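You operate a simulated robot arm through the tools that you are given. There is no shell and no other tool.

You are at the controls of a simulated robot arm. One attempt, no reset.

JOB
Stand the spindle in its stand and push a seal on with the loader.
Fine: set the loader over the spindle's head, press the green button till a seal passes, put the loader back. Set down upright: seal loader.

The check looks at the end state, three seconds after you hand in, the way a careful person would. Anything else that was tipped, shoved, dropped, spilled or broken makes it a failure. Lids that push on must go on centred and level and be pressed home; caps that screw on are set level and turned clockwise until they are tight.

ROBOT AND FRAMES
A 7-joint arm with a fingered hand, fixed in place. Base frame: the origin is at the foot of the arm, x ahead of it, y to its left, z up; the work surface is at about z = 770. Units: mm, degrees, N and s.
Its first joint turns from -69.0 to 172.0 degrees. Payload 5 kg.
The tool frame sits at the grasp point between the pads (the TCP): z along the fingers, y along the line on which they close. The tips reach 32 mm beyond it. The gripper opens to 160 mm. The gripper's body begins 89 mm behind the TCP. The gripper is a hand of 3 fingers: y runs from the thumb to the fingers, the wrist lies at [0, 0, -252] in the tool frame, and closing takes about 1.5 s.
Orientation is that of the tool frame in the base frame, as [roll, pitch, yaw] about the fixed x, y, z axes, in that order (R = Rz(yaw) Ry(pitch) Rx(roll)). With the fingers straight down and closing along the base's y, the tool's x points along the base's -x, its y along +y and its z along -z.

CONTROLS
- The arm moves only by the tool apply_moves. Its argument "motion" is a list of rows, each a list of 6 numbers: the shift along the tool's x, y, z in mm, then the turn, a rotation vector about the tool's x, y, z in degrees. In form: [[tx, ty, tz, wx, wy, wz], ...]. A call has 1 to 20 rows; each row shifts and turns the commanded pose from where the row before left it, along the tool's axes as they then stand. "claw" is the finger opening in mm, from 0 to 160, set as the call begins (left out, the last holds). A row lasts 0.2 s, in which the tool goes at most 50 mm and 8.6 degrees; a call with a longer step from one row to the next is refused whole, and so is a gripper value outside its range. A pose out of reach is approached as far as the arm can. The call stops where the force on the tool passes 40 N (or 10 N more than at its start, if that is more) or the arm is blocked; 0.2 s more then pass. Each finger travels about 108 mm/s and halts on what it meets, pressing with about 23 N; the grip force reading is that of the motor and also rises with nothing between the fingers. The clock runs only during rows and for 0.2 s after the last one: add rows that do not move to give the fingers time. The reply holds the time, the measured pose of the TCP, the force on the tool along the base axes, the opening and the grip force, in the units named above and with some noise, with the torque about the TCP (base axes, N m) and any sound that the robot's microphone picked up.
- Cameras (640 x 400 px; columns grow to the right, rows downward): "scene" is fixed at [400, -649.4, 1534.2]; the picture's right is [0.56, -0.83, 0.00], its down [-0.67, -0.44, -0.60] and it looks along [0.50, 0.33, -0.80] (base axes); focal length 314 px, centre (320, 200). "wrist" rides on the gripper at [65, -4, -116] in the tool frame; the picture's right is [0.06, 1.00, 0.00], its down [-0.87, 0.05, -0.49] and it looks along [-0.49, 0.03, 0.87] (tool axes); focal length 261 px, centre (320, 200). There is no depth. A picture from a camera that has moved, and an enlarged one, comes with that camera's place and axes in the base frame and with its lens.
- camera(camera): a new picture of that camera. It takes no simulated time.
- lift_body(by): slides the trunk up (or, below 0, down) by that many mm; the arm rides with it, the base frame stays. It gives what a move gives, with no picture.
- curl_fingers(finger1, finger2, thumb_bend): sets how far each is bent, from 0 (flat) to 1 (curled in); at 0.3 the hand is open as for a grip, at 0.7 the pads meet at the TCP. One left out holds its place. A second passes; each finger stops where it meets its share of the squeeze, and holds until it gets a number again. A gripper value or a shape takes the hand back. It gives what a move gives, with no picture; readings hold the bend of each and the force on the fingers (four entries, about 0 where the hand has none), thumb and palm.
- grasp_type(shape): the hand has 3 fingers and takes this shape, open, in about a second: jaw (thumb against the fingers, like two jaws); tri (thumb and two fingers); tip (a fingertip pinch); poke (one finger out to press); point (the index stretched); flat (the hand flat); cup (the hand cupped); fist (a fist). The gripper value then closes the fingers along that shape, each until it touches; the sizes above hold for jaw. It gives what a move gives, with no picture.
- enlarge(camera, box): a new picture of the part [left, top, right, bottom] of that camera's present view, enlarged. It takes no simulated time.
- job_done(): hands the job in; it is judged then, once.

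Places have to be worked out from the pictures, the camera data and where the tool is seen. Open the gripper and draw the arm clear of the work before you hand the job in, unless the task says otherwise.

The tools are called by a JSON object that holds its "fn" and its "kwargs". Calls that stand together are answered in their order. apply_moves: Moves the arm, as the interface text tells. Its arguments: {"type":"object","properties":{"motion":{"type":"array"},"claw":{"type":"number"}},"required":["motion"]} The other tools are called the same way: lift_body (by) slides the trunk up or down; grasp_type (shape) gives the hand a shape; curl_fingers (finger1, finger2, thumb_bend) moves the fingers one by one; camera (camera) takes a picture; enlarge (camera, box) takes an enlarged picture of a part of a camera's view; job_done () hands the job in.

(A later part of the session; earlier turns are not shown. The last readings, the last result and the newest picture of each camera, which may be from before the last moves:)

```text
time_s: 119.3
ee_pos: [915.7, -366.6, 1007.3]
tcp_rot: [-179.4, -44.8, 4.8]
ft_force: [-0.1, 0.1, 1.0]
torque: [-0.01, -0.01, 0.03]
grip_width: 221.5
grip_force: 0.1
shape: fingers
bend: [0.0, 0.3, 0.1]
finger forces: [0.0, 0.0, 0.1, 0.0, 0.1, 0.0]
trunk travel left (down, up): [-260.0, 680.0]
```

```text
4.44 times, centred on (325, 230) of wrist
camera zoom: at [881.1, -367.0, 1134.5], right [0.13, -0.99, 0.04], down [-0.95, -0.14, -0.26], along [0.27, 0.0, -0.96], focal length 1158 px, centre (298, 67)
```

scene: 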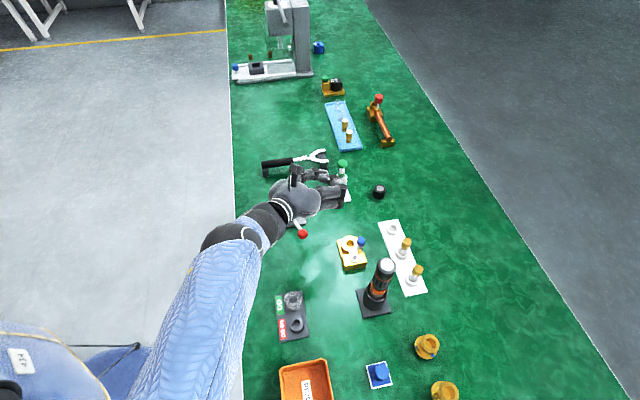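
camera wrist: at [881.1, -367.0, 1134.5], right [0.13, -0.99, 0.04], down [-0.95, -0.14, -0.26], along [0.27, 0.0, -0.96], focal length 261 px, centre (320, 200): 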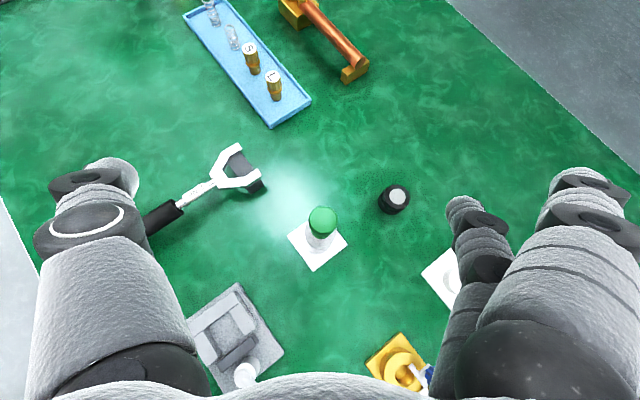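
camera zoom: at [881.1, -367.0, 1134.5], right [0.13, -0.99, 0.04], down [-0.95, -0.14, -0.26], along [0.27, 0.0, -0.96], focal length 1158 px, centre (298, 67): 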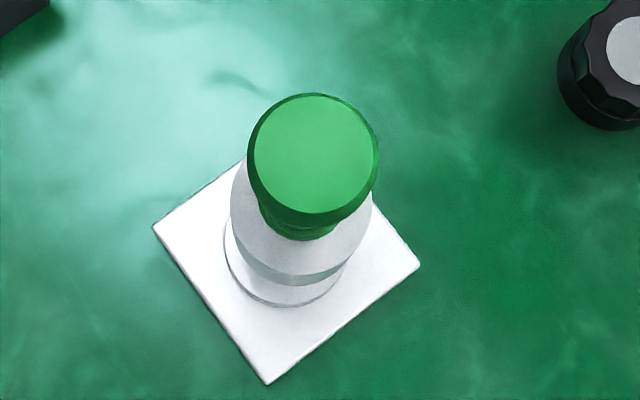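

Triangulated: fingertip centre ≈ (930,-457.5,975), button centre (926,-372), top ≈ 912. I shift the hand left so the fingertip is over the button, still ~50 mm above.

{"fn": "apply_moves", "kwargs": {"motion": [[0.7, -28.5, 1.0, 0, 0, 0], [0.7, -28.5, 1.0, 0, 0, 0], [0.7, -28.5, 1.0, 0, 0, 0], [0, 0, 0, 0, 0, 0]]}}

{"fn": "camera", "kwargs": {"camera": "wrist"}}

{"fn": "enlarge", "kwargs": {"camera": "scene", "box": [300, 120, 380, 190]}}

```text
time_s: 120.3
ee_pos: [912.2, -280.4, 1006.8]
tcp_rot: [-179.4, -44.8, 4.7]
ft_force: [0.0, -0.1, 0.7]
torque: [0.01, 0.0, 0.0]
grip_width: 221.6
grip_force: 0.1
shape: fingers
bend: [0.0, 0.3, 0.1]
finger forces: [0.0, 0.0, 0.0, 0.0, 0.0, 0.0]
trunk travel left (down, up): [-260.0, 680.0]
```

```text
taken
camera wrist: at [877.6, -280.4, 1134.9], right [0.13, -0.99, 0.04], down [-0.95, -0.14, -0.27], along [0.27, 0.0, -0.96], focal length 261 px, centre (320, 200)
```

wrist: 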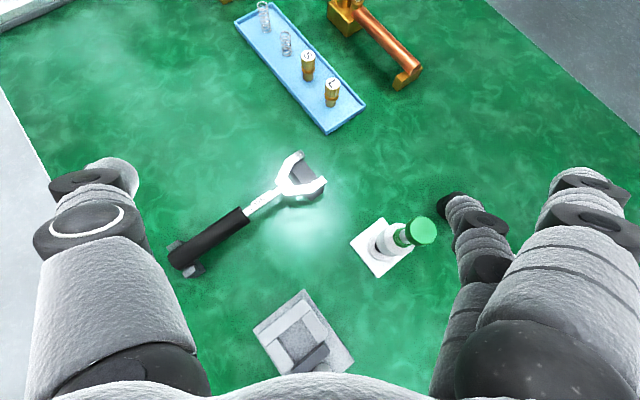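

```text
5.71 times, centred on (340, 155) of scene
camera zoom: at [400.0, -649.4, 1534.2], right [0.56, -0.83, 0.0], down [-0.67, -0.44, -0.6], along [0.5, 0.33, -0.8], focal length 1797 px, centre (206, 457)
```

zoom: 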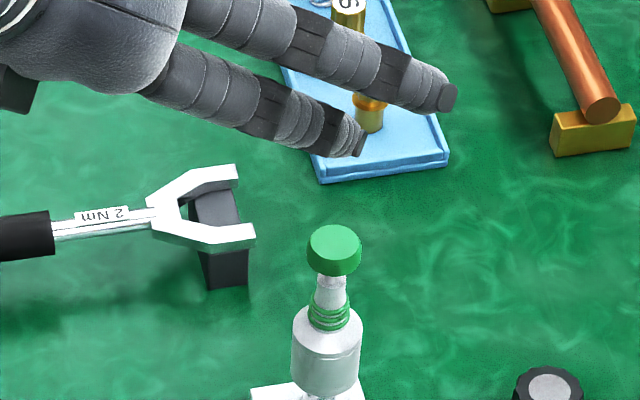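

Alignment looks right. I lower 38 mm to just above the button and re-check.

{"fn": "apply_moves", "kwargs": {"motion": [[-13.4, 0.15, 13.5, 0, 0, 0], [-13.4, 0.15, 13.5, 0, 0, 0], [0, 0, 0, 0, 0, 0]]}}

{"fn": "enlarge", "kwargs": {"camera": "wrist", "box": [380, 160, 520, 280]}}

{"fn": "enlarge", "kwargs": {"camera": "scene", "box": [315, 130, 375, 190]}}

```text
time_s: 121.1
ee_pos: [911.7, -281.3, 968.5]
tcp_rot: [-179.4, -44.9, 4.8]
ft_force: [-0.2, 0.0, -1.2]
torque: [-0.01, 0.0, 0.0]
grip_width: 221.6
grip_force: 0.0
shape: fingers
bend: [0.0, 0.3, 0.1]
finger forces: [0.0, 0.1, 0.1, 0.0, 0.0, 0.0]
trunk travel left (down, up): [-260.0, 680.0]
```

```text
3.33 times, centred on (450, 220) of wrist
camera zoom: at [876.6, -281.1, 1096.2], right [0.13, -0.99, 0.04], down [-0.95, -0.14, -0.27], along [0.27, 0.0, -0.96], focal length 869 px, centre (-113, 133)
```

zoom: 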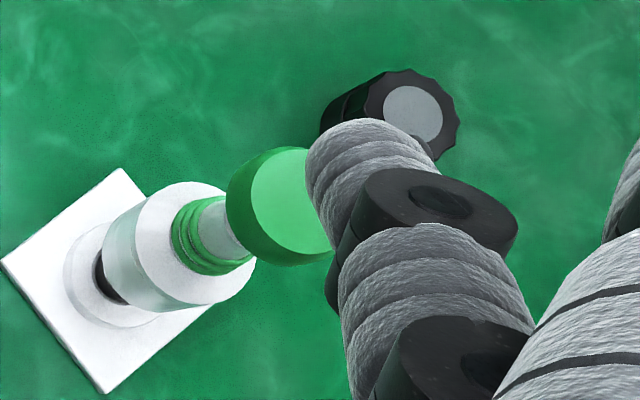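

```text
6.67 times, centred on (345, 160) of scene
camera zoom: at [400.0, -649.4, 1534.2], right [0.56, -0.83, 0.0], down [-0.67, -0.44, -0.6], along [0.5, 0.33, -0.8], focal length 2096 px, centre (153, 467)
```

zoom: 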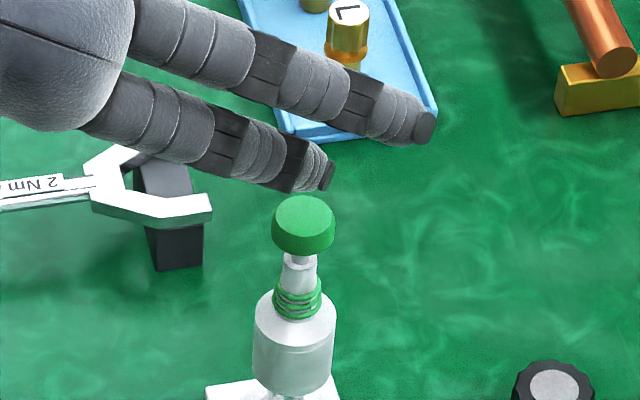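

The tip is ~3 mm off to the right/front. I correct by (-2.3,+1.8) and lower 11 mm, then check again.

{"fn": "apply_moves", "kwargs": {"motion": [[-1.5, -2.0, -1.5, 0, 0, 0], [-3.9, 0, 3.9, 0, 0, 0], [-3.9, 0, 3.9, 0, 0, 0], [0, 0, 0, 0, 0, 0]]}}

{"fn": "enlarge", "kwargs": {"camera": "wrist", "box": [380, 160, 520, 280]}}

{"fn": "enlarge", "kwargs": {"camera": "scene", "box": [320, 140, 370, 180]}}

```text
time_s: 122.1
ee_pos: [909.0, -279.3, 958.7]
tcp_rot: [-179.4, -44.9, 4.8]
ft_force: [0.7, -0.3, -0.4]
torque: [-0.01, 0.0, 0.0]
grip_width: 222.0
grip_force: 0.1
shape: fingers
bend: [0.0, 0.3, 0.1]
finger forces: [0.0, 0.0, 0.0, 0.1, 0.0, 0.0]
trunk travel left (down, up): [-260.0, 680.0]
```

```text
3.33 times, centred on (450, 220) of wrist
camera zoom: at [874.6, -279.5, 1085.9], right [0.13, -0.99, 0.04], down [-0.95, -0.14, -0.27], along [0.27, 0.0, -0.96], focal length 869 px, centre (-113, 133)
```

zoom: 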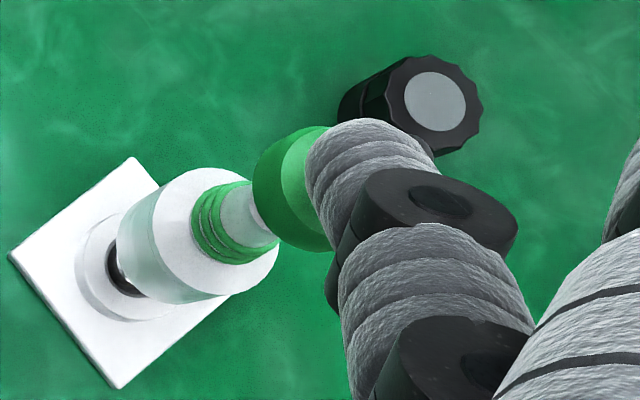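

```text
10.00 times, centred on (345, 160) of scene
camera zoom: at [400.0, -649.4, 1534.2], right [0.56, -0.83, 0.0], down [-0.67, -0.44, -0.6], along [0.5, 0.33, -0.8], focal length 3144 px, centre (70, 600)
```

zoom: 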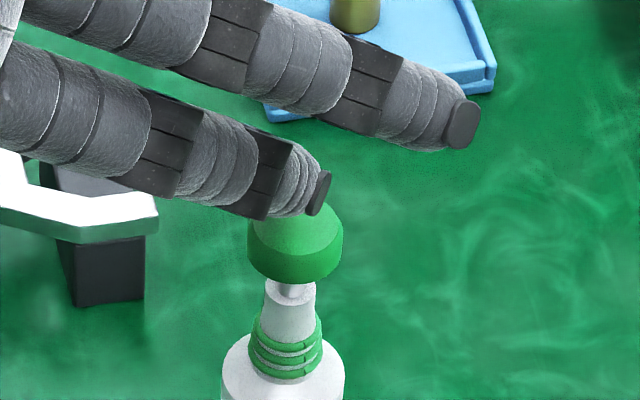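

The fingertip is over the button, ~5 mm above it. I now lower in small steps watching force and sound.

{"fn": "apply_moves", "kwargs": {"motion": [[-1.41, 0, 1.42, 0, 0, 0], [-1.41, 0, 1.42, 0, 0, 0], [0, 0, 0, 0, 0, 0]]}}

{"fn": "apply_moves", "kwargs": {"motion": [[-1.06, 0, 1.07, 0, 0, 0], [0, 0, 0, 0, 0, 0]]}}

{"fn": "enlarge", "kwargs": {"camera": "scene", "box": [320, 140, 370, 180]}}

```text
time_s: 122.9
ee_pos: [909.9, -279.4, 954.2]
tcp_rot: [-179.3, -44.9, 4.8]
ft_force: [0.3, -0.1, 0.4]
torque: [-0.03, 0.03, 0.0]
grip_width: 221.6
grip_force: 0.0
shape: fingers
bend: [0.0, 0.3, 0.1]
finger forces: [0.0, 0.1, 0.0, 0.0, 0.0, 0.0]
trunk travel left (down, up): [-260.0, 680.0]
```

```text
time_s: 123.5
ee_pos: [910.1, -279.3, 953.3]
tcp_rot: [-179.3, -44.9, 4.7]
ft_force: [-1.0, 0.4, -0.5]
torque: [-0.03, 0.01, -0.02]
grip_width: 221.5
grip_force: 0.4
shape: fingers
bend: [0.0, 0.3, 0.1]
finger forces: [0.0, 0.1, 0.1, 0.0, 0.0, 0.0]
trunk travel left (down, up): [-260.0, 680.0]
```

```text
10.00 times, centred on (345, 160) of scene
camera zoom: at [400.0, -649.4, 1534.2], right [0.56, -0.83, 0.0], down [-0.67, -0.44, -0.6], along [0.5, 0.33, -0.8], focal length 3144 px, centre (70, 600)
```

zoom: 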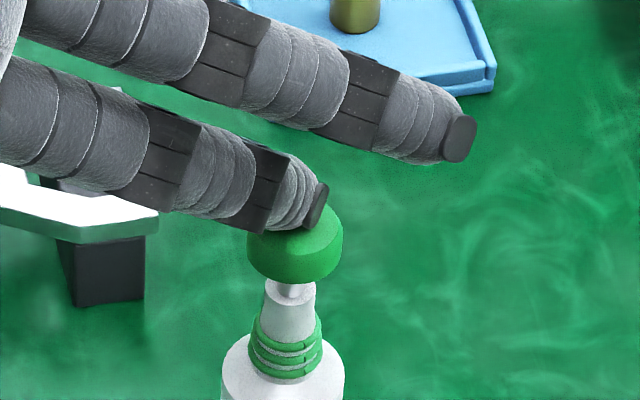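

No contact yet; continuing in 1.5 mm steps.

{"fn": "apply_moves", "kwargs": {"motion": [[-1.06, 0, 1.07, 0, 0, 0], [0, 0, 0, 0, 0, 0]]}}

{"fn": "apply_moves", "kwargs": {"motion": [[-1.06, 0, 1.07, 0, 0, 0], [0, 0, 0, 0, 0, 0]]}}

{"fn": "enlarge", "kwargs": {"camera": "scene", "box": [320, 140, 370, 180]}}

{"fn": "enlarge", "kwargs": {"camera": "wrist", "box": [380, 160, 520, 280]}}

```text
time_s: 124.1
ee_pos: [910.3, -279.7, 951.3]
tcp_rot: [-179.4, -45.0, 4.7]
ft_force: [0.6, -0.3, -0.2]
torque: [-0.08, -0.01, -0.03]
grip_width: 221.7
grip_force: 0.2
shape: fingers
bend: [0.0, 0.3, 0.1]
finger forces: [0.0, 0.6, 0.1, 0.0, 0.0, 0.1]
trunk travel left (down, up): [-260.0, 680.0]
```

```text
time_s: 124.7
ee_pos: [909.6, -278.6, 950.1]
tcp_rot: [-179.5, -44.9, 4.9]
ft_force: [0.3, -0.4, 1.3]
torque: [-0.1, -0.03, 0.01]
grip_width: 221.9
grip_force: 0.3
shape: fingers
bend: [0.0, 0.3, 0.1]
finger forces: [0.0, 0.9, 0.0, 0.0, 0.1, 0.0]
trunk travel left (down, up): [-260.0, 680.0]
```

```text
10.00 times, centred on (345, 160) of scene
camera zoom: at [400.0, -649.4, 1534.2], right [0.56, -0.83, 0.0], down [-0.67, -0.44, -0.6], along [0.5, 0.33, -0.8], focal length 3144 px, centre (70, 600)
```

zoom: 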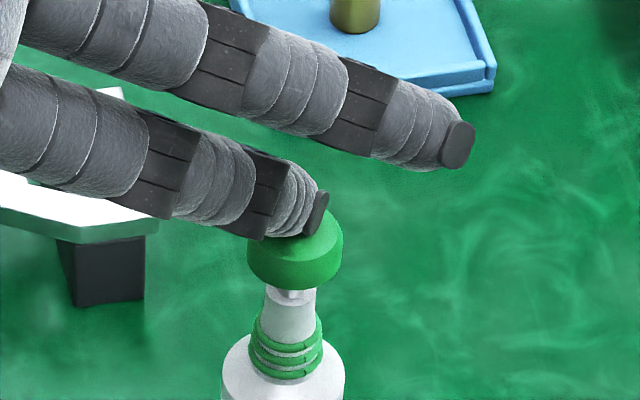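

```text
3.33 times, centred on (450, 220) of wrist
camera zoom: at [874.8, -278.8, 1078.1], right [0.13, -0.99, 0.04], down [-0.95, -0.14, -0.27], along [0.27, 0.0, -0.96], focal length 869 px, centre (-113, 133)
```

zoom: 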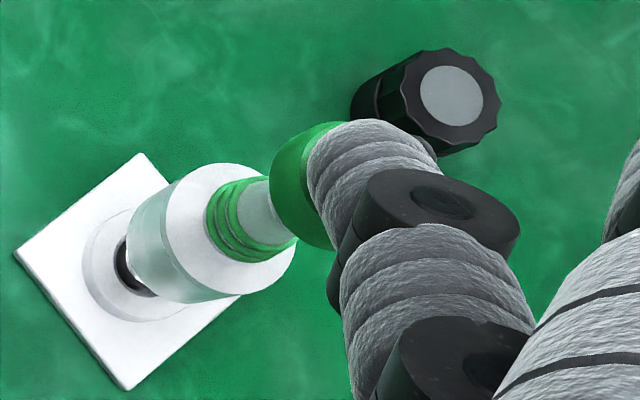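

Contact: the finger feels ~1 N, loader upright. I press on in small steps, watching for a click/sound.

{"fn": "apply_moves", "kwargs": {"motion": [[-1.41, 0, 1.42, 0, 0, 0], [0, 0, 0, 0, 0, 0]]}}

{"fn": "apply_moves", "kwargs": {"motion": [[-1.41, 0, 1.42, 0, 0, 0], [0, 0, 0, 0, 0, 0]]}}

{"fn": "enlarge", "kwargs": {"camera": "scene", "box": [320, 140, 370, 180]}}

{"fn": "enlarge", "kwargs": {"camera": "wrist", "box": [380, 160, 520, 280]}}

```text
time_s: 125.3
ee_pos: [910.2, -279.9, 949.2]
tcp_rot: [-179.4, -44.9, 4.7]
ft_force: [0.2, -1.8, 1.7]
torque: [-0.13, 0.0, 0.01]
grip_width: 222.0
grip_force: 0.5
shape: fingers
bend: [0.0, 0.3, 0.1]
finger forces: [0.1, 1.4, 0.0, 0.0, 0.0, 0.0]
trunk travel left (down, up): [-260.0, 680.0]
```

```text
time_s: 125.9
ee_pos: [909.5, -279.6, 946.0]
tcp_rot: [-179.5, -44.9, 4.8]
ft_force: [0.4, 0.0, 2.7]
torque: [-0.16, -0.02, -0.03]
grip_width: 221.6
grip_force: 1.4
shape: fingers
bend: [0.0, 0.3, 0.1]
finger forces: [0.1, 1.9, 0.1, 0.1, 0.0, 0.0]
trunk travel left (down, up): [-260.0, 680.0]
```

```text
10.00 times, centred on (345, 160) of scene
camera zoom: at [400.0, -649.4, 1534.2], right [0.56, -0.83, 0.0], down [-0.67, -0.44, -0.6], along [0.5, 0.33, -0.8], focal length 3144 px, centre (70, 600)
```

zoom: 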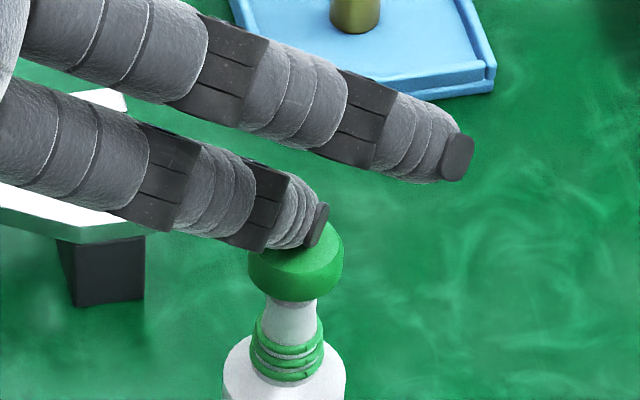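

```text
3.33 times, centred on (450, 220) of wrist
camera zoom: at [874.1, -279.3, 1074.4], right [0.13, -0.99, 0.04], down [-0.95, -0.14, -0.27], along [0.27, 0.0, -0.96], focal length 869 px, centre (-113, 133)
```

zoom: 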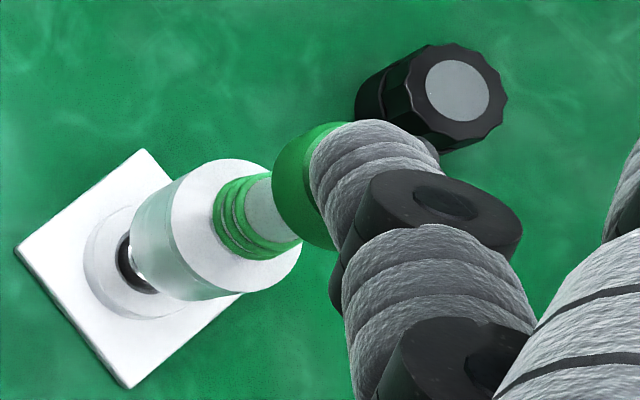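

The button is moving down (spring ~2.7 N); its rod is nearly in. I keep pressing.

{"fn": "apply_moves", "kwargs": {"motion": [[-1.06, 0, 1.07, 0, 0, 0], [0, 0, 0, 0, 0, 0]]}}

{"fn": "apply_moves", "kwargs": {"motion": [[-1.06, 0, 1.07, 0, 0, 0], [0, 0, 0, 0, 0, 0]]}}

{"fn": "enlarge", "kwargs": {"camera": "scene", "box": [320, 140, 370, 180]}}

```text
time_s: 126.5
ee_pos: [909.4, -279.1, 945.7]
tcp_rot: [-179.4, -44.9, 4.8]
ft_force: [-0.5, -0.2, 1.9]
torque: [-0.21, -0.04, 0.03]
grip_width: 221.8
grip_force: 1.3
shape: fingers
bend: [0.0, 0.29, 0.1]
finger forces: [0.0, 2.3, 0.0, 0.1, 0.1, 0.0]
trunk travel left (down, up): [-260.0, 680.0]
```

```text
time_s: 127.1
ee_pos: [910.0, -279.1, 943.9]
tcp_rot: [-179.4, -44.9, 4.8]
ft_force: [0.1, 0.2, 2.7]
torque: [-0.3, -0.05, 0.02]
grip_width: 221.5
grip_force: 1.7
shape: fingers
bend: [0.0, 0.29, 0.1]
finger forces: [0.0, 2.7, 0.0, 0.1, 0.0, 0.1]
trunk travel left (down, up): [-260.0, 680.0]
```

```text
10.00 times, centred on (345, 160) of scene
camera zoom: at [400.0, -649.4, 1534.2], right [0.56, -0.83, 0.0], down [-0.67, -0.44, -0.6], along [0.5, 0.33, -0.8], focal length 3144 px, centre (70, 600)
```

zoom: 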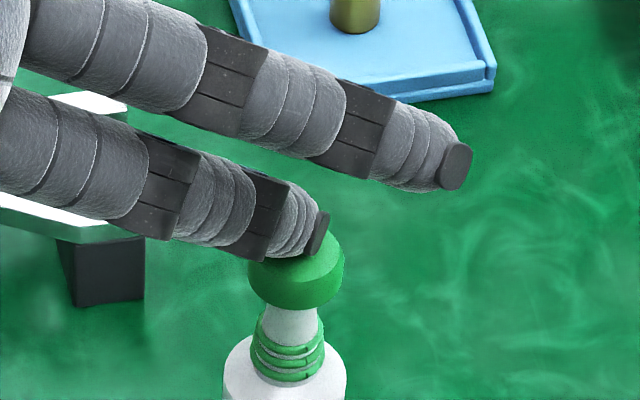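

Still travelling with a soft spring, no sound yet. I press further.

{"fn": "apply_moves", "kwargs": {"motion": [[-1.06, 0, 1.07, 0, 0, 0], [0, 0, 0, 0, 0, 0]]}}

{"fn": "apply_moves", "kwargs": {"motion": [[-1.06, 0, 1.07, 0, 0, 0], [0, 0, 0, 0, 0, 0]]}}

{"fn": "enlarge", "kwargs": {"camera": "scene", "box": [320, 140, 370, 180]}}

{"fn": "enlarge", "kwargs": {"camera": "wrist", "box": [380, 160, 520, 280]}}

```text
time_s: 127.7
ee_pos: [910.8, -279.3, 942.0]
tcp_rot: [-179.5, -44.9, 4.9]
ft_force: [-0.1, -0.1, 3.5]
torque: [-0.27, -0.01, -0.01]
grip_width: 221.7
grip_force: 1.5
shape: fingers
bend: [0.0, 0.29, 0.1]
finger forces: [0.0, 3.0, 0.1, 0.0, 0.1, 0.0]
trunk travel left (down, up): [-260.0, 680.0]
```

```text
time_s: 128.3
ee_pos: [909.6, -279.2, 939.9]
tcp_rot: [-179.4, -44.8, 4.8]
ft_force: [0.3, 0.9, 4.0]
torque: [-0.36, -0.08, -0.03]
grip_width: 221.5
grip_force: 1.9
shape: fingers
bend: [0.0, 0.29, 0.1]
finger forces: [0.1, 3.5, 0.0, 0.0, 0.0, 0.0]
trunk travel left (down, up): [-260.0, 680.0]
```

```text
10.00 times, centred on (345, 160) of scene
camera zoom: at [400.0, -649.4, 1534.2], right [0.56, -0.83, 0.0], down [-0.67, -0.44, -0.6], along [0.5, 0.33, -0.8], focal length 3144 px, centre (70, 600)
```

zoom: 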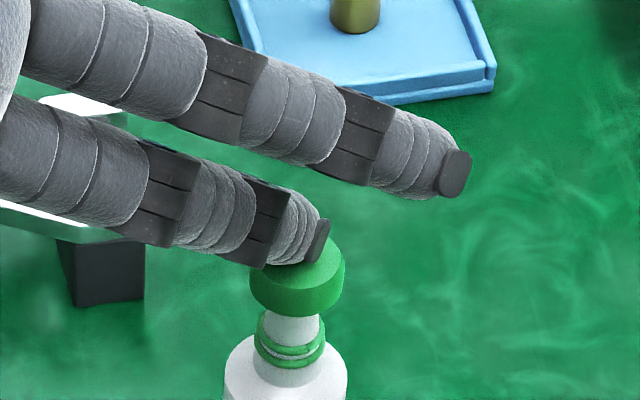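

```text
3.33 times, centred on (450, 220) of wrist
camera zoom: at [874.5, -279.0, 1068.1], right [0.13, -0.99, 0.04], down [-0.95, -0.14, -0.27], along [0.27, 0.0, -0.96], focal length 869 px, centre (-113, 133)
```

zoom: 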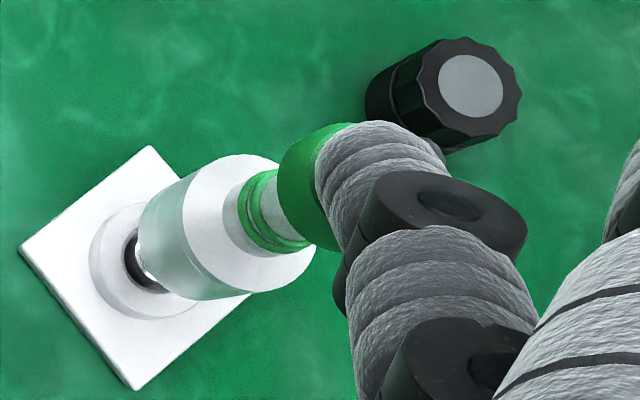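

It looks as if one of the three green rings has gone from the loader's nose. I zoom in to confirm before doing anything else.

{"fn": "enlarge", "kwargs": {"camera": "scene", "box": [330, 158, 358, 200]}}

{"fn": "enlarge", "kwargs": {"camera": "wrist", "box": [410, 200, 490, 260]}}

```text
9.52 times, centred on (344, 179) of scene
camera zoom: at [400.0, -649.4, 1534.2], right [0.56, -0.83, 0.0], down [-0.67, -0.44, -0.6], along [0.5, 0.33, -0.8], focal length 2995 px, centre (91, 400)
```

zoom: 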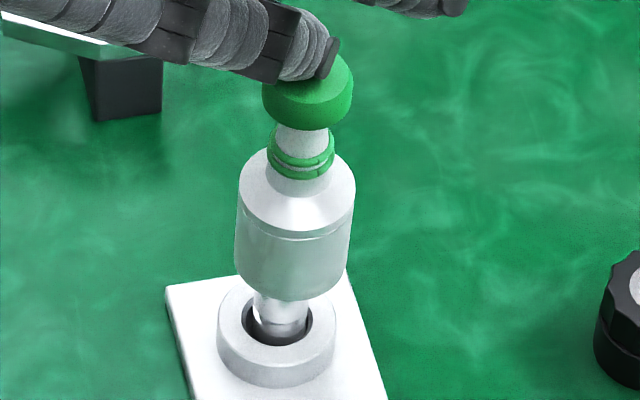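

```text
6.67 times, centred on (450, 230) of wrist
camera zoom: at [874.5, -279.0, 1068.1], right [0.13, -0.99, 0.04], down [-0.95, -0.14, -0.27], along [0.27, 0.0, -0.96], focal length 1738 px, centre (-547, 0)
```

zoom: 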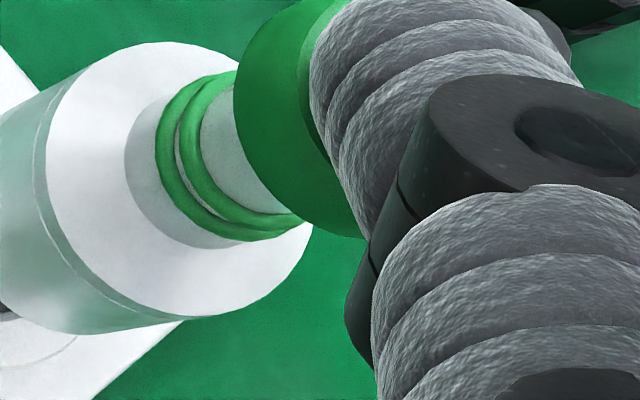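

Confirmed: two seals remain, so exactly one has passed onto the spindle. I lift the finger straight up, slowly at first.

{"fn": "apply_moves", "kwargs": {"motion": [[2.1, 0, -2.1, 0, 0, 0], [3.5, 0, -3.55, 0, 0, 0], [3.5, 0, -3.55, 0, 0, 0], [7, 0, -7.1, 0, 0, 0], [14, 0, -14.2, 0, 0, 0], [21, 0, -21.3, 0, 0, 0], [0, 0, 0, 0, 0, 0]]}}

{"fn": "enlarge", "kwargs": {"camera": "scene", "box": [315, 140, 375, 200]}}

{"fn": "camera", "kwargs": {"camera": "wrist"}}

```text
time_s: 129.9
ee_pos: [909.4, -279.1, 1013.5]
tcp_rot: [-179.4, -44.9, 4.8]
ft_force: [-0.6, -1.1, -0.4]
torque: [0.02, -0.02, 0.01]
grip_width: 221.9
grip_force: 0.2
shape: fingers
bend: [0.0, 0.3, 0.1]
finger forces: [0.0, 0.0, 0.0, 0.0, 0.0, 0.1]
trunk travel left (down, up): [-260.0, 680.0]
```

```text
6.67 times, centred on (345, 170) of scene
camera zoom: at [400.0, -649.4, 1534.2], right [0.56, -0.83, 0.0], down [-0.67, -0.44, -0.6], along [0.5, 0.33, -0.8], focal length 2096 px, centre (153, 400)
```

zoom: 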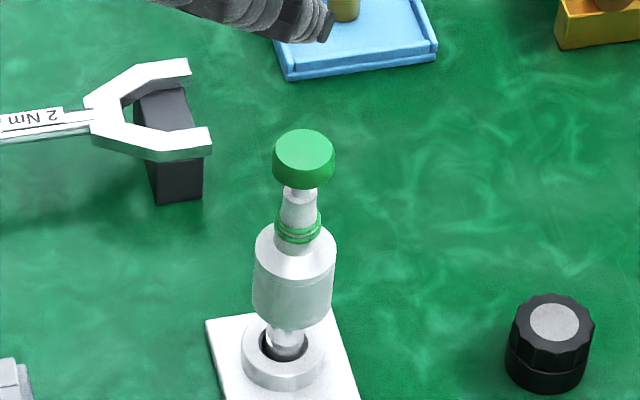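

```text
taken
camera wrist: at [874.1, -278.4, 1140.6], right [0.13, -0.99, 0.04], down [-0.95, -0.14, -0.27], along [0.27, 0.0, -0.96], focal length 261 px, centre (320, 200)
```

wrist: 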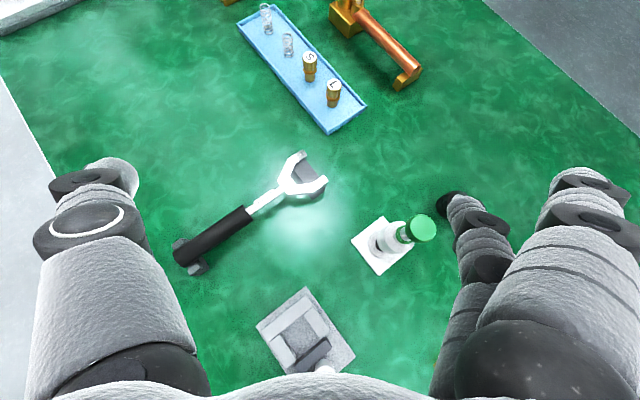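

The button has sprung back and the loader still stands upright on the spindle. Now I go back to the side-pinch posture: move back, tilt to 68° and roll −20°.

{"fn": "apply_moves", "kwargs": {"motion": [[-22.4, 17.2, -22.4, 0, 0, 0], [-22.4, 17.2, -22.4, 0, 0, 0], [-22.4, 17.2, -22.4, 0, 0, 0], [0, 0, 0, 0, 7.7, 0], [0, 0, 0, 0, 7.7, 0], [0, 0, 0, 0, 7.7, 0], [0, 0, 0, 0, 0, -6.7], [0, 0, 0, 0, 0, -6.7], [0, 0, 0, 0, 0, -6.6], [0, 0, 0, 0, 0, 0]]}}

{"fn": "curl_fingers", "kwargs": {"finger1": 0.1, "finger2": 0.5, "thumb_bend": 0.5}}

{"fn": "camera", "kwargs": {"camera": "wrist"}}

{"fn": "camera", "kwargs": {"camera": "scene"}}

```text
time_s: 132.1
ee_pos: [819.6, -339.8, 1013.2]
tcp_rot: [140.3, -60.9, 48.9]
ft_force: [-1.1, -0.2, 0.3]
torque: [-0.02, 0.02, 0.02]
grip_width: 222.1
grip_force: 0.1
shape: fingers
bend: [0.0, 0.3, 0.1]
finger forces: [0.1, 0.0, 0.0, 0.0, 0.0, 0.0]
trunk travel left (down, up): [-260.0, 680.0]
```

```text
time_s: 133.1
ee_pos: [819.0, -340.0, 1012.0]
tcp_rot: [140.4, -60.9, 48.8]
ft_force: [-0.7, 0.1, -0.6]
torque: [-0.01, 0.04, 0.01]
grip_width: 154.3
grip_force: 0.2
shape: fingers
bend: [0.1, 0.5, 0.5]
finger forces: [0.1, 0.0, 0.1, 0.0, 0.0, 0.0]
trunk travel left (down, up): [-260.0, 680.0]
```

```text
taken
camera wrist: at [732.7, -321.9, 1111.1], right [0.23, -0.9, 0.36], down [-0.72, -0.41, -0.56], along [0.65, -0.13, -0.75], focal length 261 px, centre (320, 200)
```

wrist: 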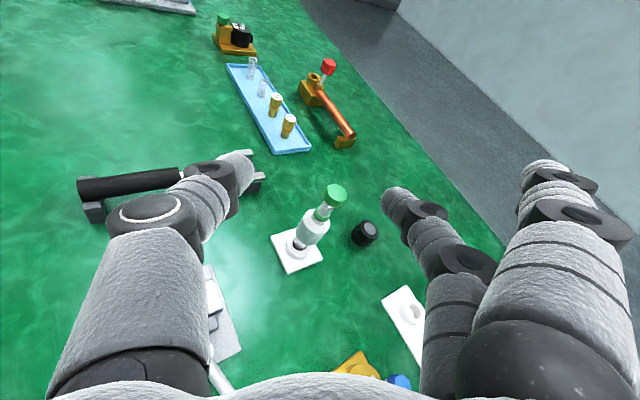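

```text
taken
```

scene: 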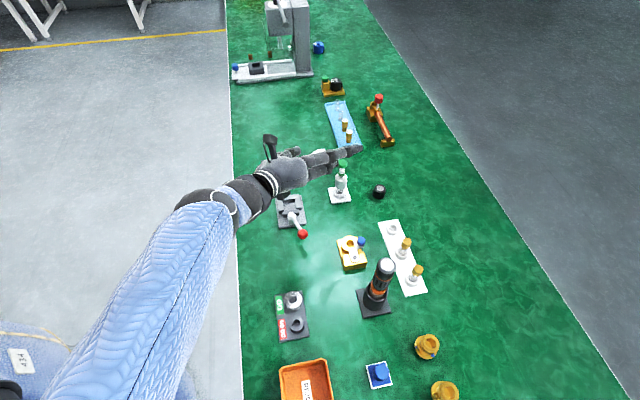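

I lower to the pre-approach pose, 90 mm behind the loader, and re-measure it.

{"fn": "apply_moves", "kwargs": {"motion": [[-29.6, -0.15, 10.7, 0, 0, 0], [-29.6, -0.15, 10.7, 0, 0, 0], [-29.6, -0.15, 10.7, 0, 0, 0], [-29.6, -0.15, 10.7, 0, 0, 0], [0, 0, 0, 0, 0, 0]]}}

{"fn": "enlarge", "kwargs": {"camera": "wrist", "box": [230, 50, 430, 230]}}

{"fn": "enlarge", "kwargs": {"camera": "scene", "box": [300, 140, 380, 210]}}

```text
time_s: 134.3
ee_pos: [820.7, -377.7, 892.3]
tcp_rot: [140.5, -60.9, 48.8]
ft_force: [0.1, 1.0, -0.8]
torque: [-0.01, -0.06, 0.03]
grip_width: 154.3
grip_force: 0.1
shape: fingers
bend: [0.1, 0.5, 0.5]
finger forces: [0.1, 0.1, 0.0, 0.0, 0.1, 0.0]
trunk travel left (down, up): [-260.0, 680.0]
```

```text
2.22 times, centred on (330, 140) of wrist
camera zoom: at [733.8, -360.9, 991.1], right [0.23, -0.9, 0.36], down [-0.72, -0.41, -0.56], along [0.65, -0.13, -0.75], focal length 579 px, centre (298, 333)
```

zoom: 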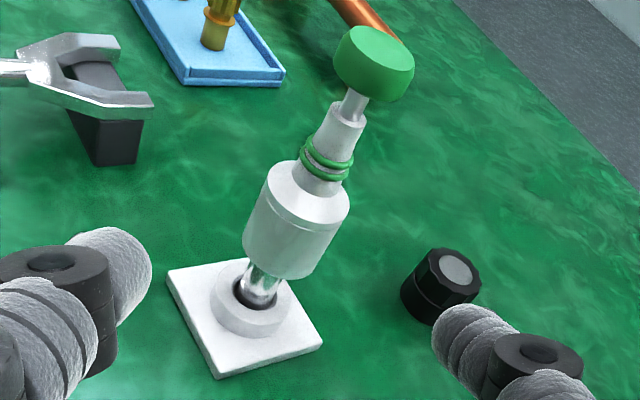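

```text
5.71 times, centred on (340, 175) of scene
camera zoom: at [400.0, -649.4, 1534.2], right [0.56, -0.83, 0.0], down [-0.67, -0.44, -0.6], along [0.5, 0.33, -0.8], focal length 1797 px, centre (206, 343)
```

zoom: 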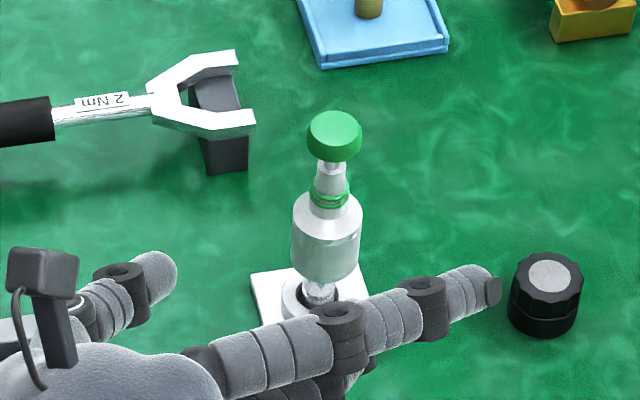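

One seal gone, two left on the loader — good. I zoom tighter to get its lateral position exactly.

{"fn": "enlarge", "kwargs": {"camera": "wrist", "box": [290, 90, 370, 180]}}

```text
4.44 times, centred on (330, 135) of wrist
camera zoom: at [733.8, -360.9, 991.1], right [0.23, -0.9, 0.36], down [-0.72, -0.41, -0.56], along [0.65, -0.13, -0.75], focal length 1158 px, centre (276, 489)
```

zoom: 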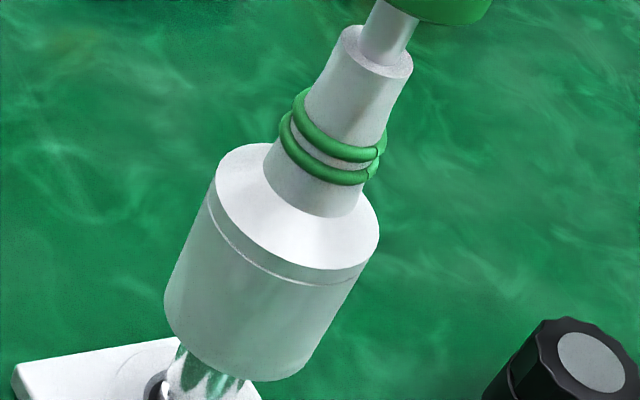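

Loader axis ≈ (925.6,-372.4). I advance to bring thumb and finger2 around its body at mid-height.

{"fn": "apply_moves", "kwargs": {"motion": [[0.18, 0.4, 17.8, 0, 0, 0], [0.18, 0.4, 17.8, 0, 0, 0], [0.18, 0.4, 17.8, 0, 0, 0], [0.18, 0.4, 17.8, 0, 0, 0], [0.18, 0.4, 17.8, 0, 0, 0], [0, 0, 0, 0, 0, 0]]}}

{"fn": "enlarge", "kwargs": {"camera": "wrist", "box": [230, 40, 430, 260]}}

{"fn": "enlarge", "kwargs": {"camera": "scene", "box": [300, 140, 380, 210]}}

```text
time_s: 135.7
ee_pos: [904.4, -372.7, 861.9]
tcp_rot: [140.4, -60.9, 48.8]
ft_force: [0.4, 0.8, 0.1]
torque: [0.05, 0.04, -0.03]
grip_width: 154.3
grip_force: 0.1
shape: fingers
bend: [0.1, 0.5, 0.5]
finger forces: [0.0, 0.1, 0.1, 0.0, 0.1, 0.1]
trunk travel left (down, up): [-260.0, 680.0]
```

```text
1.82 times, centred on (330, 150) of wrist
camera zoom: at [817.5, -354.4, 959.7], right [0.23, -0.9, 0.36], down [-0.72, -0.41, -0.56], along [0.65, -0.13, -0.75], focal length 474 px, centre (302, 291)
```

zoom: 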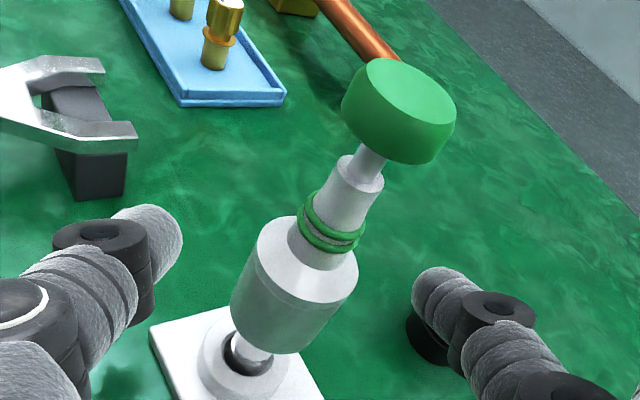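

```text
5.71 times, centred on (340, 175) of scene
camera zoom: at [400.0, -649.4, 1534.2], right [0.56, -0.83, 0.0], down [-0.67, -0.44, -0.6], along [0.5, 0.33, -0.8], focal length 1797 px, centre (206, 343)
```

zoom: 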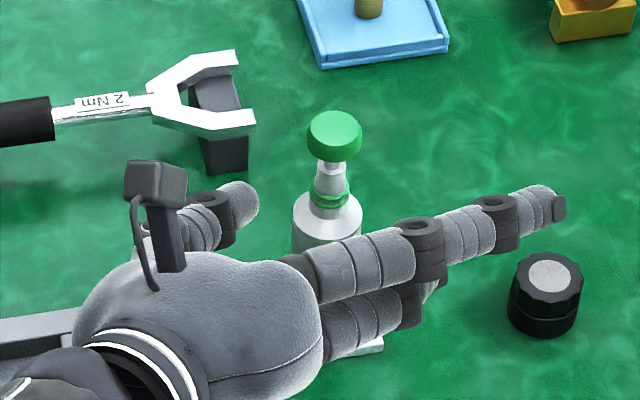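

Perfectly centred at the pinch point. I close thumb and finger2 gradually.

{"fn": "curl_fingers", "kwargs": {"finger2": 0.59, "thumb_bend": 0.59}}

{"fn": "curl_fingers", "kwargs": {"finger2": 0.615, "thumb_bend": 0.615}}

{"fn": "enlarge", "kwargs": {"camera": "wrist", "box": [230, 40, 430, 260]}}

```text
time_s: 136.7
ee_pos: [904.7, -372.3, 860.5]
tcp_rot: [140.4, -60.9, 48.8]
ft_force: [0.9, 0.7, 0.3]
torque: [0.01, 0.01, 0.01]
grip_width: 135.5
grip_force: 0.0
shape: fingers
bend: [0.1, 0.59, 0.59]
finger forces: [0.1, 0.0, 0.1, 0.1, 0.0, 0.1]
trunk travel left (down, up): [-260.0, 680.0]
```

```text
time_s: 137.7
ee_pos: [903.6, -371.9, 860.9]
tcp_rot: [140.4, -60.8, 48.8]
ft_force: [-0.4, 0.0, 0.0]
torque: [0.0, 0.02, -0.01]
grip_width: 132.0
grip_force: 0.1
shape: fingers
bend: [0.1, 0.61, 0.61]
finger forces: [0.0, 0.1, 0.0, 0.0, 0.0, 0.0]
trunk travel left (down, up): [-260.0, 680.0]
```

```text
1.82 times, centred on (330, 150) of wrist
camera zoom: at [817.2, -354.6, 959.8], right [0.23, -0.9, 0.36], down [-0.72, -0.41, -0.56], along [0.65, -0.13, -0.75], focal length 474 px, centre (302, 291)
```

zoom: 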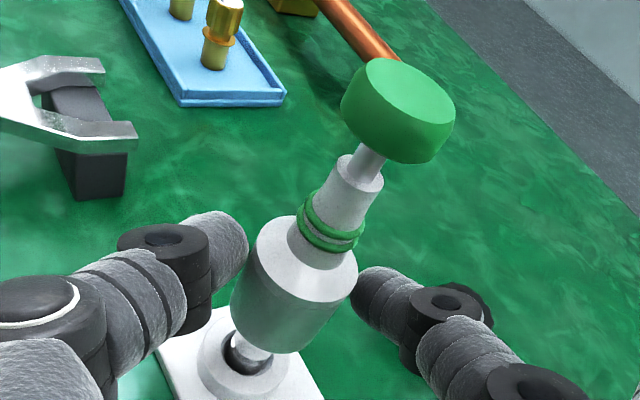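

Nearly touching on both sides. One more small step.

{"fn": "curl_fingers", "kwargs": {"finger2": 0.63, "thumb_bend": 0.635}}

{"fn": "enlarge", "kwargs": {"camera": "wrist", "box": [230, 40, 430, 260]}}

```text
time_s: 138.7
ee_pos: [903.5, -371.9, 861.7]
tcp_rot: [140.4, -60.9, 48.9]
ft_force: [-0.2, -0.5, -0.5]
torque: [0.0, 0.01, 0.02]
grip_width: 128.6
grip_force: 0.6
shape: fingers
bend: [0.1, 0.62, 0.63]
finger forces: [0.0, 0.4, 0.0, 0.0, 0.5, 0.0]
trunk travel left (down, up): [-260.0, 680.0]
```

```text
1.82 times, centred on (330, 150) of wrist
camera zoom: at [817.2, -354.6, 959.8], right [0.23, -0.9, 0.36], down [-0.72, -0.41, -0.56], along [0.65, -0.13, -0.75], focal length 474 px, centre (302, 291)
```

zoom: 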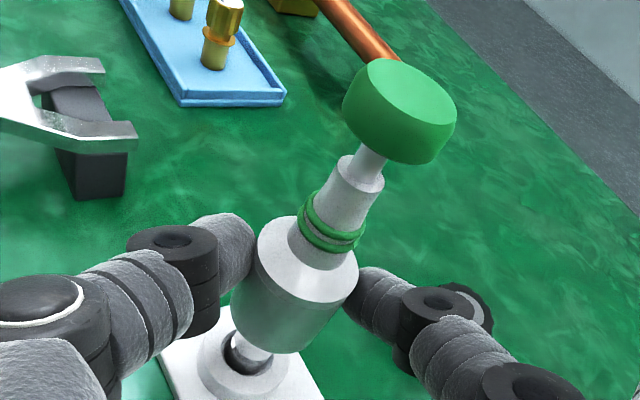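

Both sides touch (0.5 N), loader unmoved. I squeeze in small increments.

{"fn": "curl_fingers", "kwargs": {"finger2": 0.65, "thumb_bend": 0.65}}

{"fn": "enlarge", "kwargs": {"camera": "wrist", "box": [230, 40, 430, 260]}}

```text
time_s: 139.7
ee_pos: [903.6, -372.3, 861.5]
tcp_rot: [140.4, -61.0, 48.8]
ft_force: [-0.3, -0.4, 0.7]
torque: [-0.02, 0.04, 0.01]
grip_width: 126.7
grip_force: 1.7
shape: fingers
bend: [0.1, 0.63, 0.64]
finger forces: [0.0, 2.1, 0.0, 0.0, 2.4, 0.1]
trunk travel left (down, up): [-260.0, 680.0]
```

```text
1.82 times, centred on (330, 150) of wrist
camera zoom: at [817.2, -354.6, 959.7], right [0.23, -0.9, 0.36], down [-0.72, -0.41, -0.56], along [0.65, -0.13, -0.75], focal length 474 px, centre (302, 291)
```

zoom: 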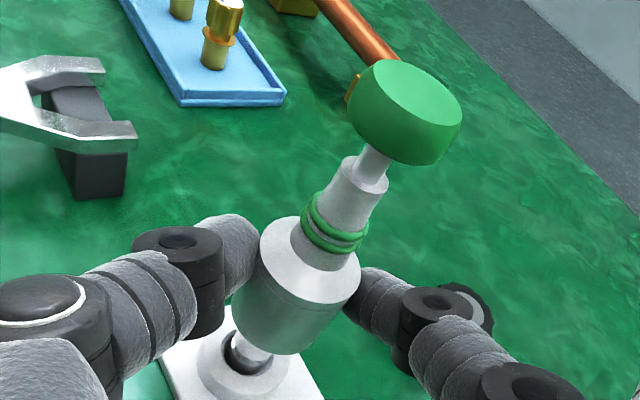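

2 N each, still essentially upright. I tighten a bit more, with finger2 leading slightly to balance the thumb.

{"fn": "curl_fingers", "kwargs": {"finger2": 0.68, "thumb_bend": 0.66}}

{"fn": "enlarge", "kwargs": {"camera": "wrist", "box": [230, 40, 430, 260]}}

```text
time_s: 140.7
ee_pos: [903.8, -372.3, 861.9]
tcp_rot: [140.5, -60.9, 48.8]
ft_force: [-0.4, -0.5, -0.2]
torque: [-0.03, 0.04, -0.01]
grip_width: 126.6
grip_force: 4.6
shape: fingers
bend: [0.1, 0.64, 0.65]
finger forces: [0.0, 4.3, 0.0, 0.1, 4.8, 0.0]
trunk travel left (down, up): [-260.0, 680.0]
```

```text
1.82 times, centred on (330, 150) of wrist
camera zoom: at [817.2, -354.6, 959.7], right [0.23, -0.9, 0.36], down [-0.72, -0.41, -0.56], along [0.65, -0.13, -0.75], focal length 474 px, centre (302, 291)
```

zoom: 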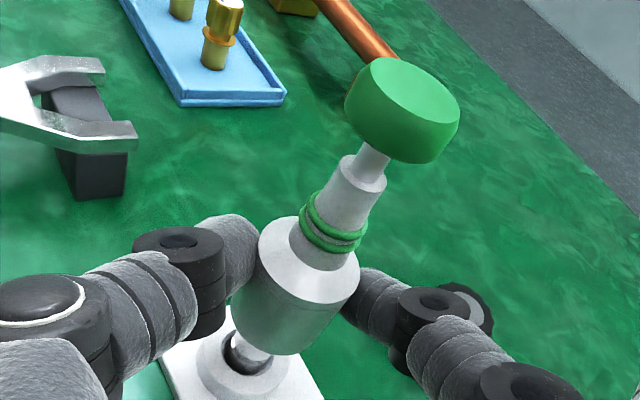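

4.5 N each and upright. One more increment for a secure hold.

{"fn": "curl_fingers", "kwargs": {"finger2": 0.72, "thumb_bend": 0.685}}

{"fn": "enlarge", "kwargs": {"camera": "wrist", "box": [230, 40, 430, 260]}}

{"fn": "enlarge", "kwargs": {"camera": "scene", "box": [320, 150, 370, 190]}}

```text
time_s: 141.7
ee_pos: [903.3, -373.2, 862.0]
tcp_rot: [140.4, -60.8, 48.8]
ft_force: [-0.8, -0.5, 0.0]
torque: [-0.03, 0.0, 0.04]
grip_width: 126.2
grip_force: 9.0
shape: fingers
bend: [0.1, 0.66, 0.66]
finger forces: [0.1, 8.6, 0.1, 0.0, 9.0, 0.0]
trunk travel left (down, up): [-260.0, 680.0]
```

```text
1.82 times, centred on (330, 150) of wrist
camera zoom: at [817.2, -354.6, 959.7], right [0.23, -0.9, 0.36], down [-0.72, -0.41, -0.56], along [0.65, -0.13, -0.75], focal length 474 px, centre (302, 291)
```

zoom: 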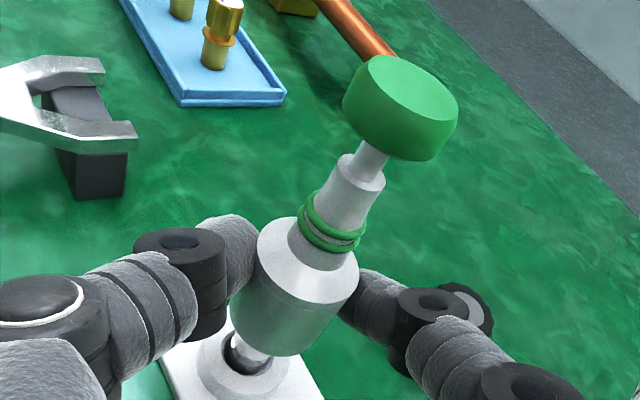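

```text
10.00 times, centred on (345, 170) of scene
camera zoom: at [400.0, -649.4, 1534.2], right [0.56, -0.83, 0.0], down [-0.67, -0.44, -0.6], along [0.5, 0.33, -0.8], focal length 3144 px, centre (70, 500)
```

zoom: 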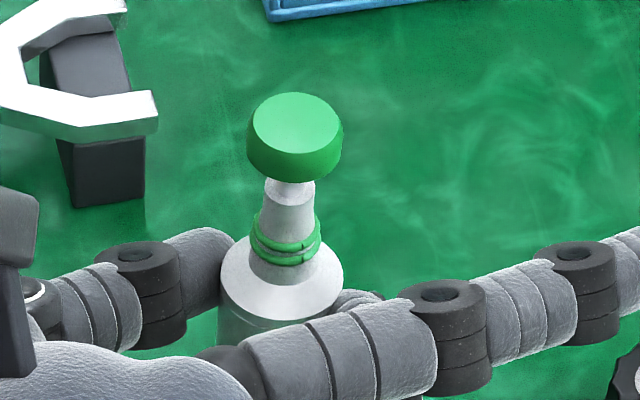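

Firm and upright. I lift slowly straight up, checking that the spindle stays in its stand.

{"fn": "apply_moves", "kwargs": {"motion": [[2.2, 0.78, -0.94, 0, 0, 0], [3.5, 1.24, -1.5, 0, 0, 0], [4.37, 1.55, -1.87, 0, 0, 0], [0, 0, 0, 0, 0, 0]]}}

{"fn": "enlarge", "kwargs": {"camera": "wrist", "box": [230, 60, 430, 280]}}

```text
time_s: 142.7
ee_pos: [903.3, -372.8, 873.6]
tcp_rot: [140.4, -60.9, 48.8]
ft_force: [0.6, 0.9, -0.4]
torque: [0.01, 0.01, 0.0]
grip_width: 126.6
grip_force: 8.4
shape: fingers
bend: [0.1, 0.66, 0.66]
finger forces: [0.0, 8.6, 0.0, 0.1, 9.0, 0.0]
trunk travel left (down, up): [-260.0, 680.0]
```

```text
1.82 times, centred on (330, 170) of wrist
camera zoom: at [818.0, -354.8, 971.1], right [0.23, -0.9, 0.36], down [-0.72, -0.41, -0.56], along [0.65, -0.13, -0.75], focal length 474 px, centre (302, 254)
```

zoom: 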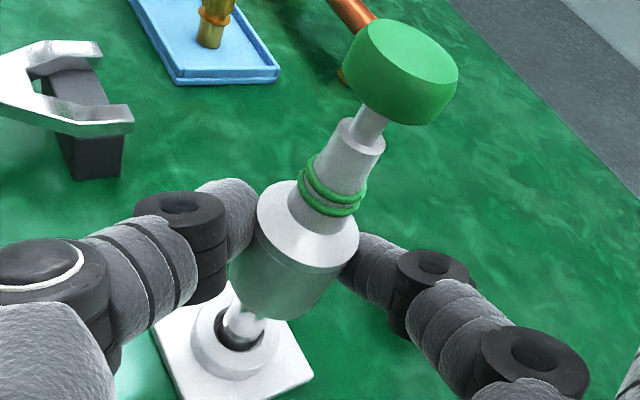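

Spindle stays put. I continue lifting.

{"fn": "apply_moves", "kwargs": {"motion": [[4.37, 1.55, -1.87, 0, 0, 0], [4.37, 1.55, -1.87, 0, 0, 0], [4.37, 1.55, -1.87, 0, 0, 0], [0, 0, 0, 0, 0, 0]]}}

{"fn": "enlarge", "kwargs": {"camera": "wrist", "box": [230, 80, 430, 300]}}

```text
time_s: 143.7
ee_pos: [903.6, -372.7, 887.5]
tcp_rot: [140.4, -60.9, 48.8]
ft_force: [-0.7, 0.3, -1.2]
torque: [0.03, 0.04, 0.0]
grip_width: 126.3
grip_force: 8.7
shape: fingers
bend: [0.1, 0.66, 0.66]
finger forces: [0.0, 8.6, 0.0, 0.0, 9.0, 0.0]
trunk travel left (down, up): [-260.0, 680.0]
```

```text
1.82 times, centred on (330, 190) of wrist
camera zoom: at [817.3, -355.2, 985.6], right [0.23, -0.9, 0.36], down [-0.72, -0.41, -0.56], along [0.65, -0.13, -0.75], focal length 474 px, centre (302, 218)
```

zoom: 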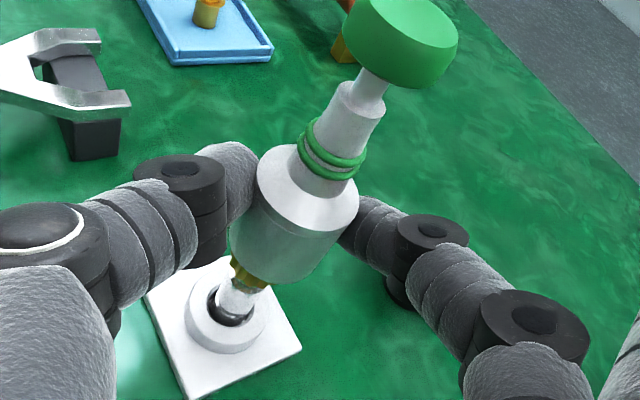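

Gold head re-emerging, spindle undisturbed. I keep lifting until well clear.

{"fn": "apply_moves", "kwargs": {"motion": [[6.1, 2.17, -2.6, 0, 0, 0], [8.7, 3.1, -3.75, 0, 0, 0], [13.1, 4.65, -5.6, 0, 0, 0], [17.5, 6.2, -7.5, 0, 0, 0], [0, 0, 0, 0, 0, 0]]}}

{"fn": "enlarge", "kwargs": {"camera": "wrist", "box": [210, 110, 410, 310]}}

{"fn": "enlarge", "kwargs": {"camera": "scene", "box": [305, 120, 385, 210]}}

```text
time_s: 144.9
ee_pos: [904.8, -373.8, 939.7]
tcp_rot: [140.3, -61.0, 48.8]
ft_force: [0.6, 0.6, -1.3]
torque: [-0.04, 0.04, -0.03]
grip_width: 126.6
grip_force: 8.9
shape: fingers
bend: [0.1, 0.66, 0.66]
finger forces: [0.0, 8.7, 0.1, 0.0, 8.9, 0.0]
trunk travel left (down, up): [-260.0, 680.0]
```

```text
2.00 times, centred on (310, 210) of wrist
camera zoom: at [817.4, -355.2, 1038.2], right [0.23, -0.9, 0.36], down [-0.72, -0.41, -0.56], along [0.65, -0.13, -0.75], focal length 521 px, centre (340, 180)
```

zoom: 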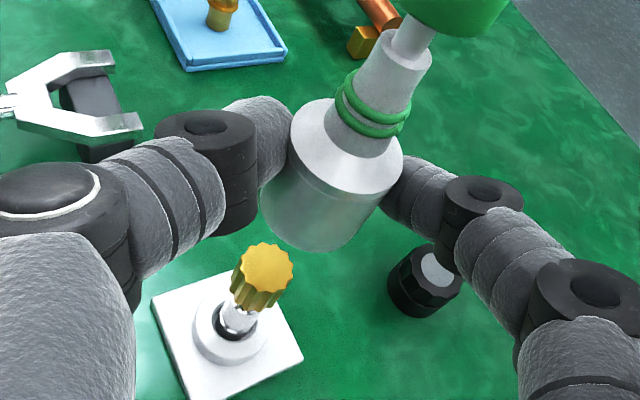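

```text
4.44 times, centred on (345, 165) of scene
camera zoom: at [400.0, -649.4, 1534.2], right [0.56, -0.83, 0.0], down [-0.67, -0.44, -0.6], along [0.5, 0.33, -0.8], focal length 1398 px, centre (209, 356)
```

zoom: 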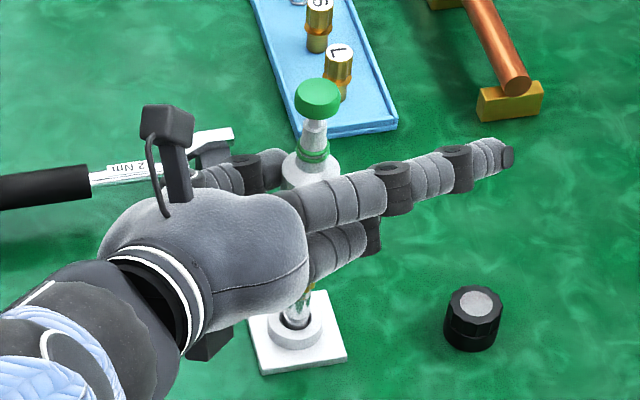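

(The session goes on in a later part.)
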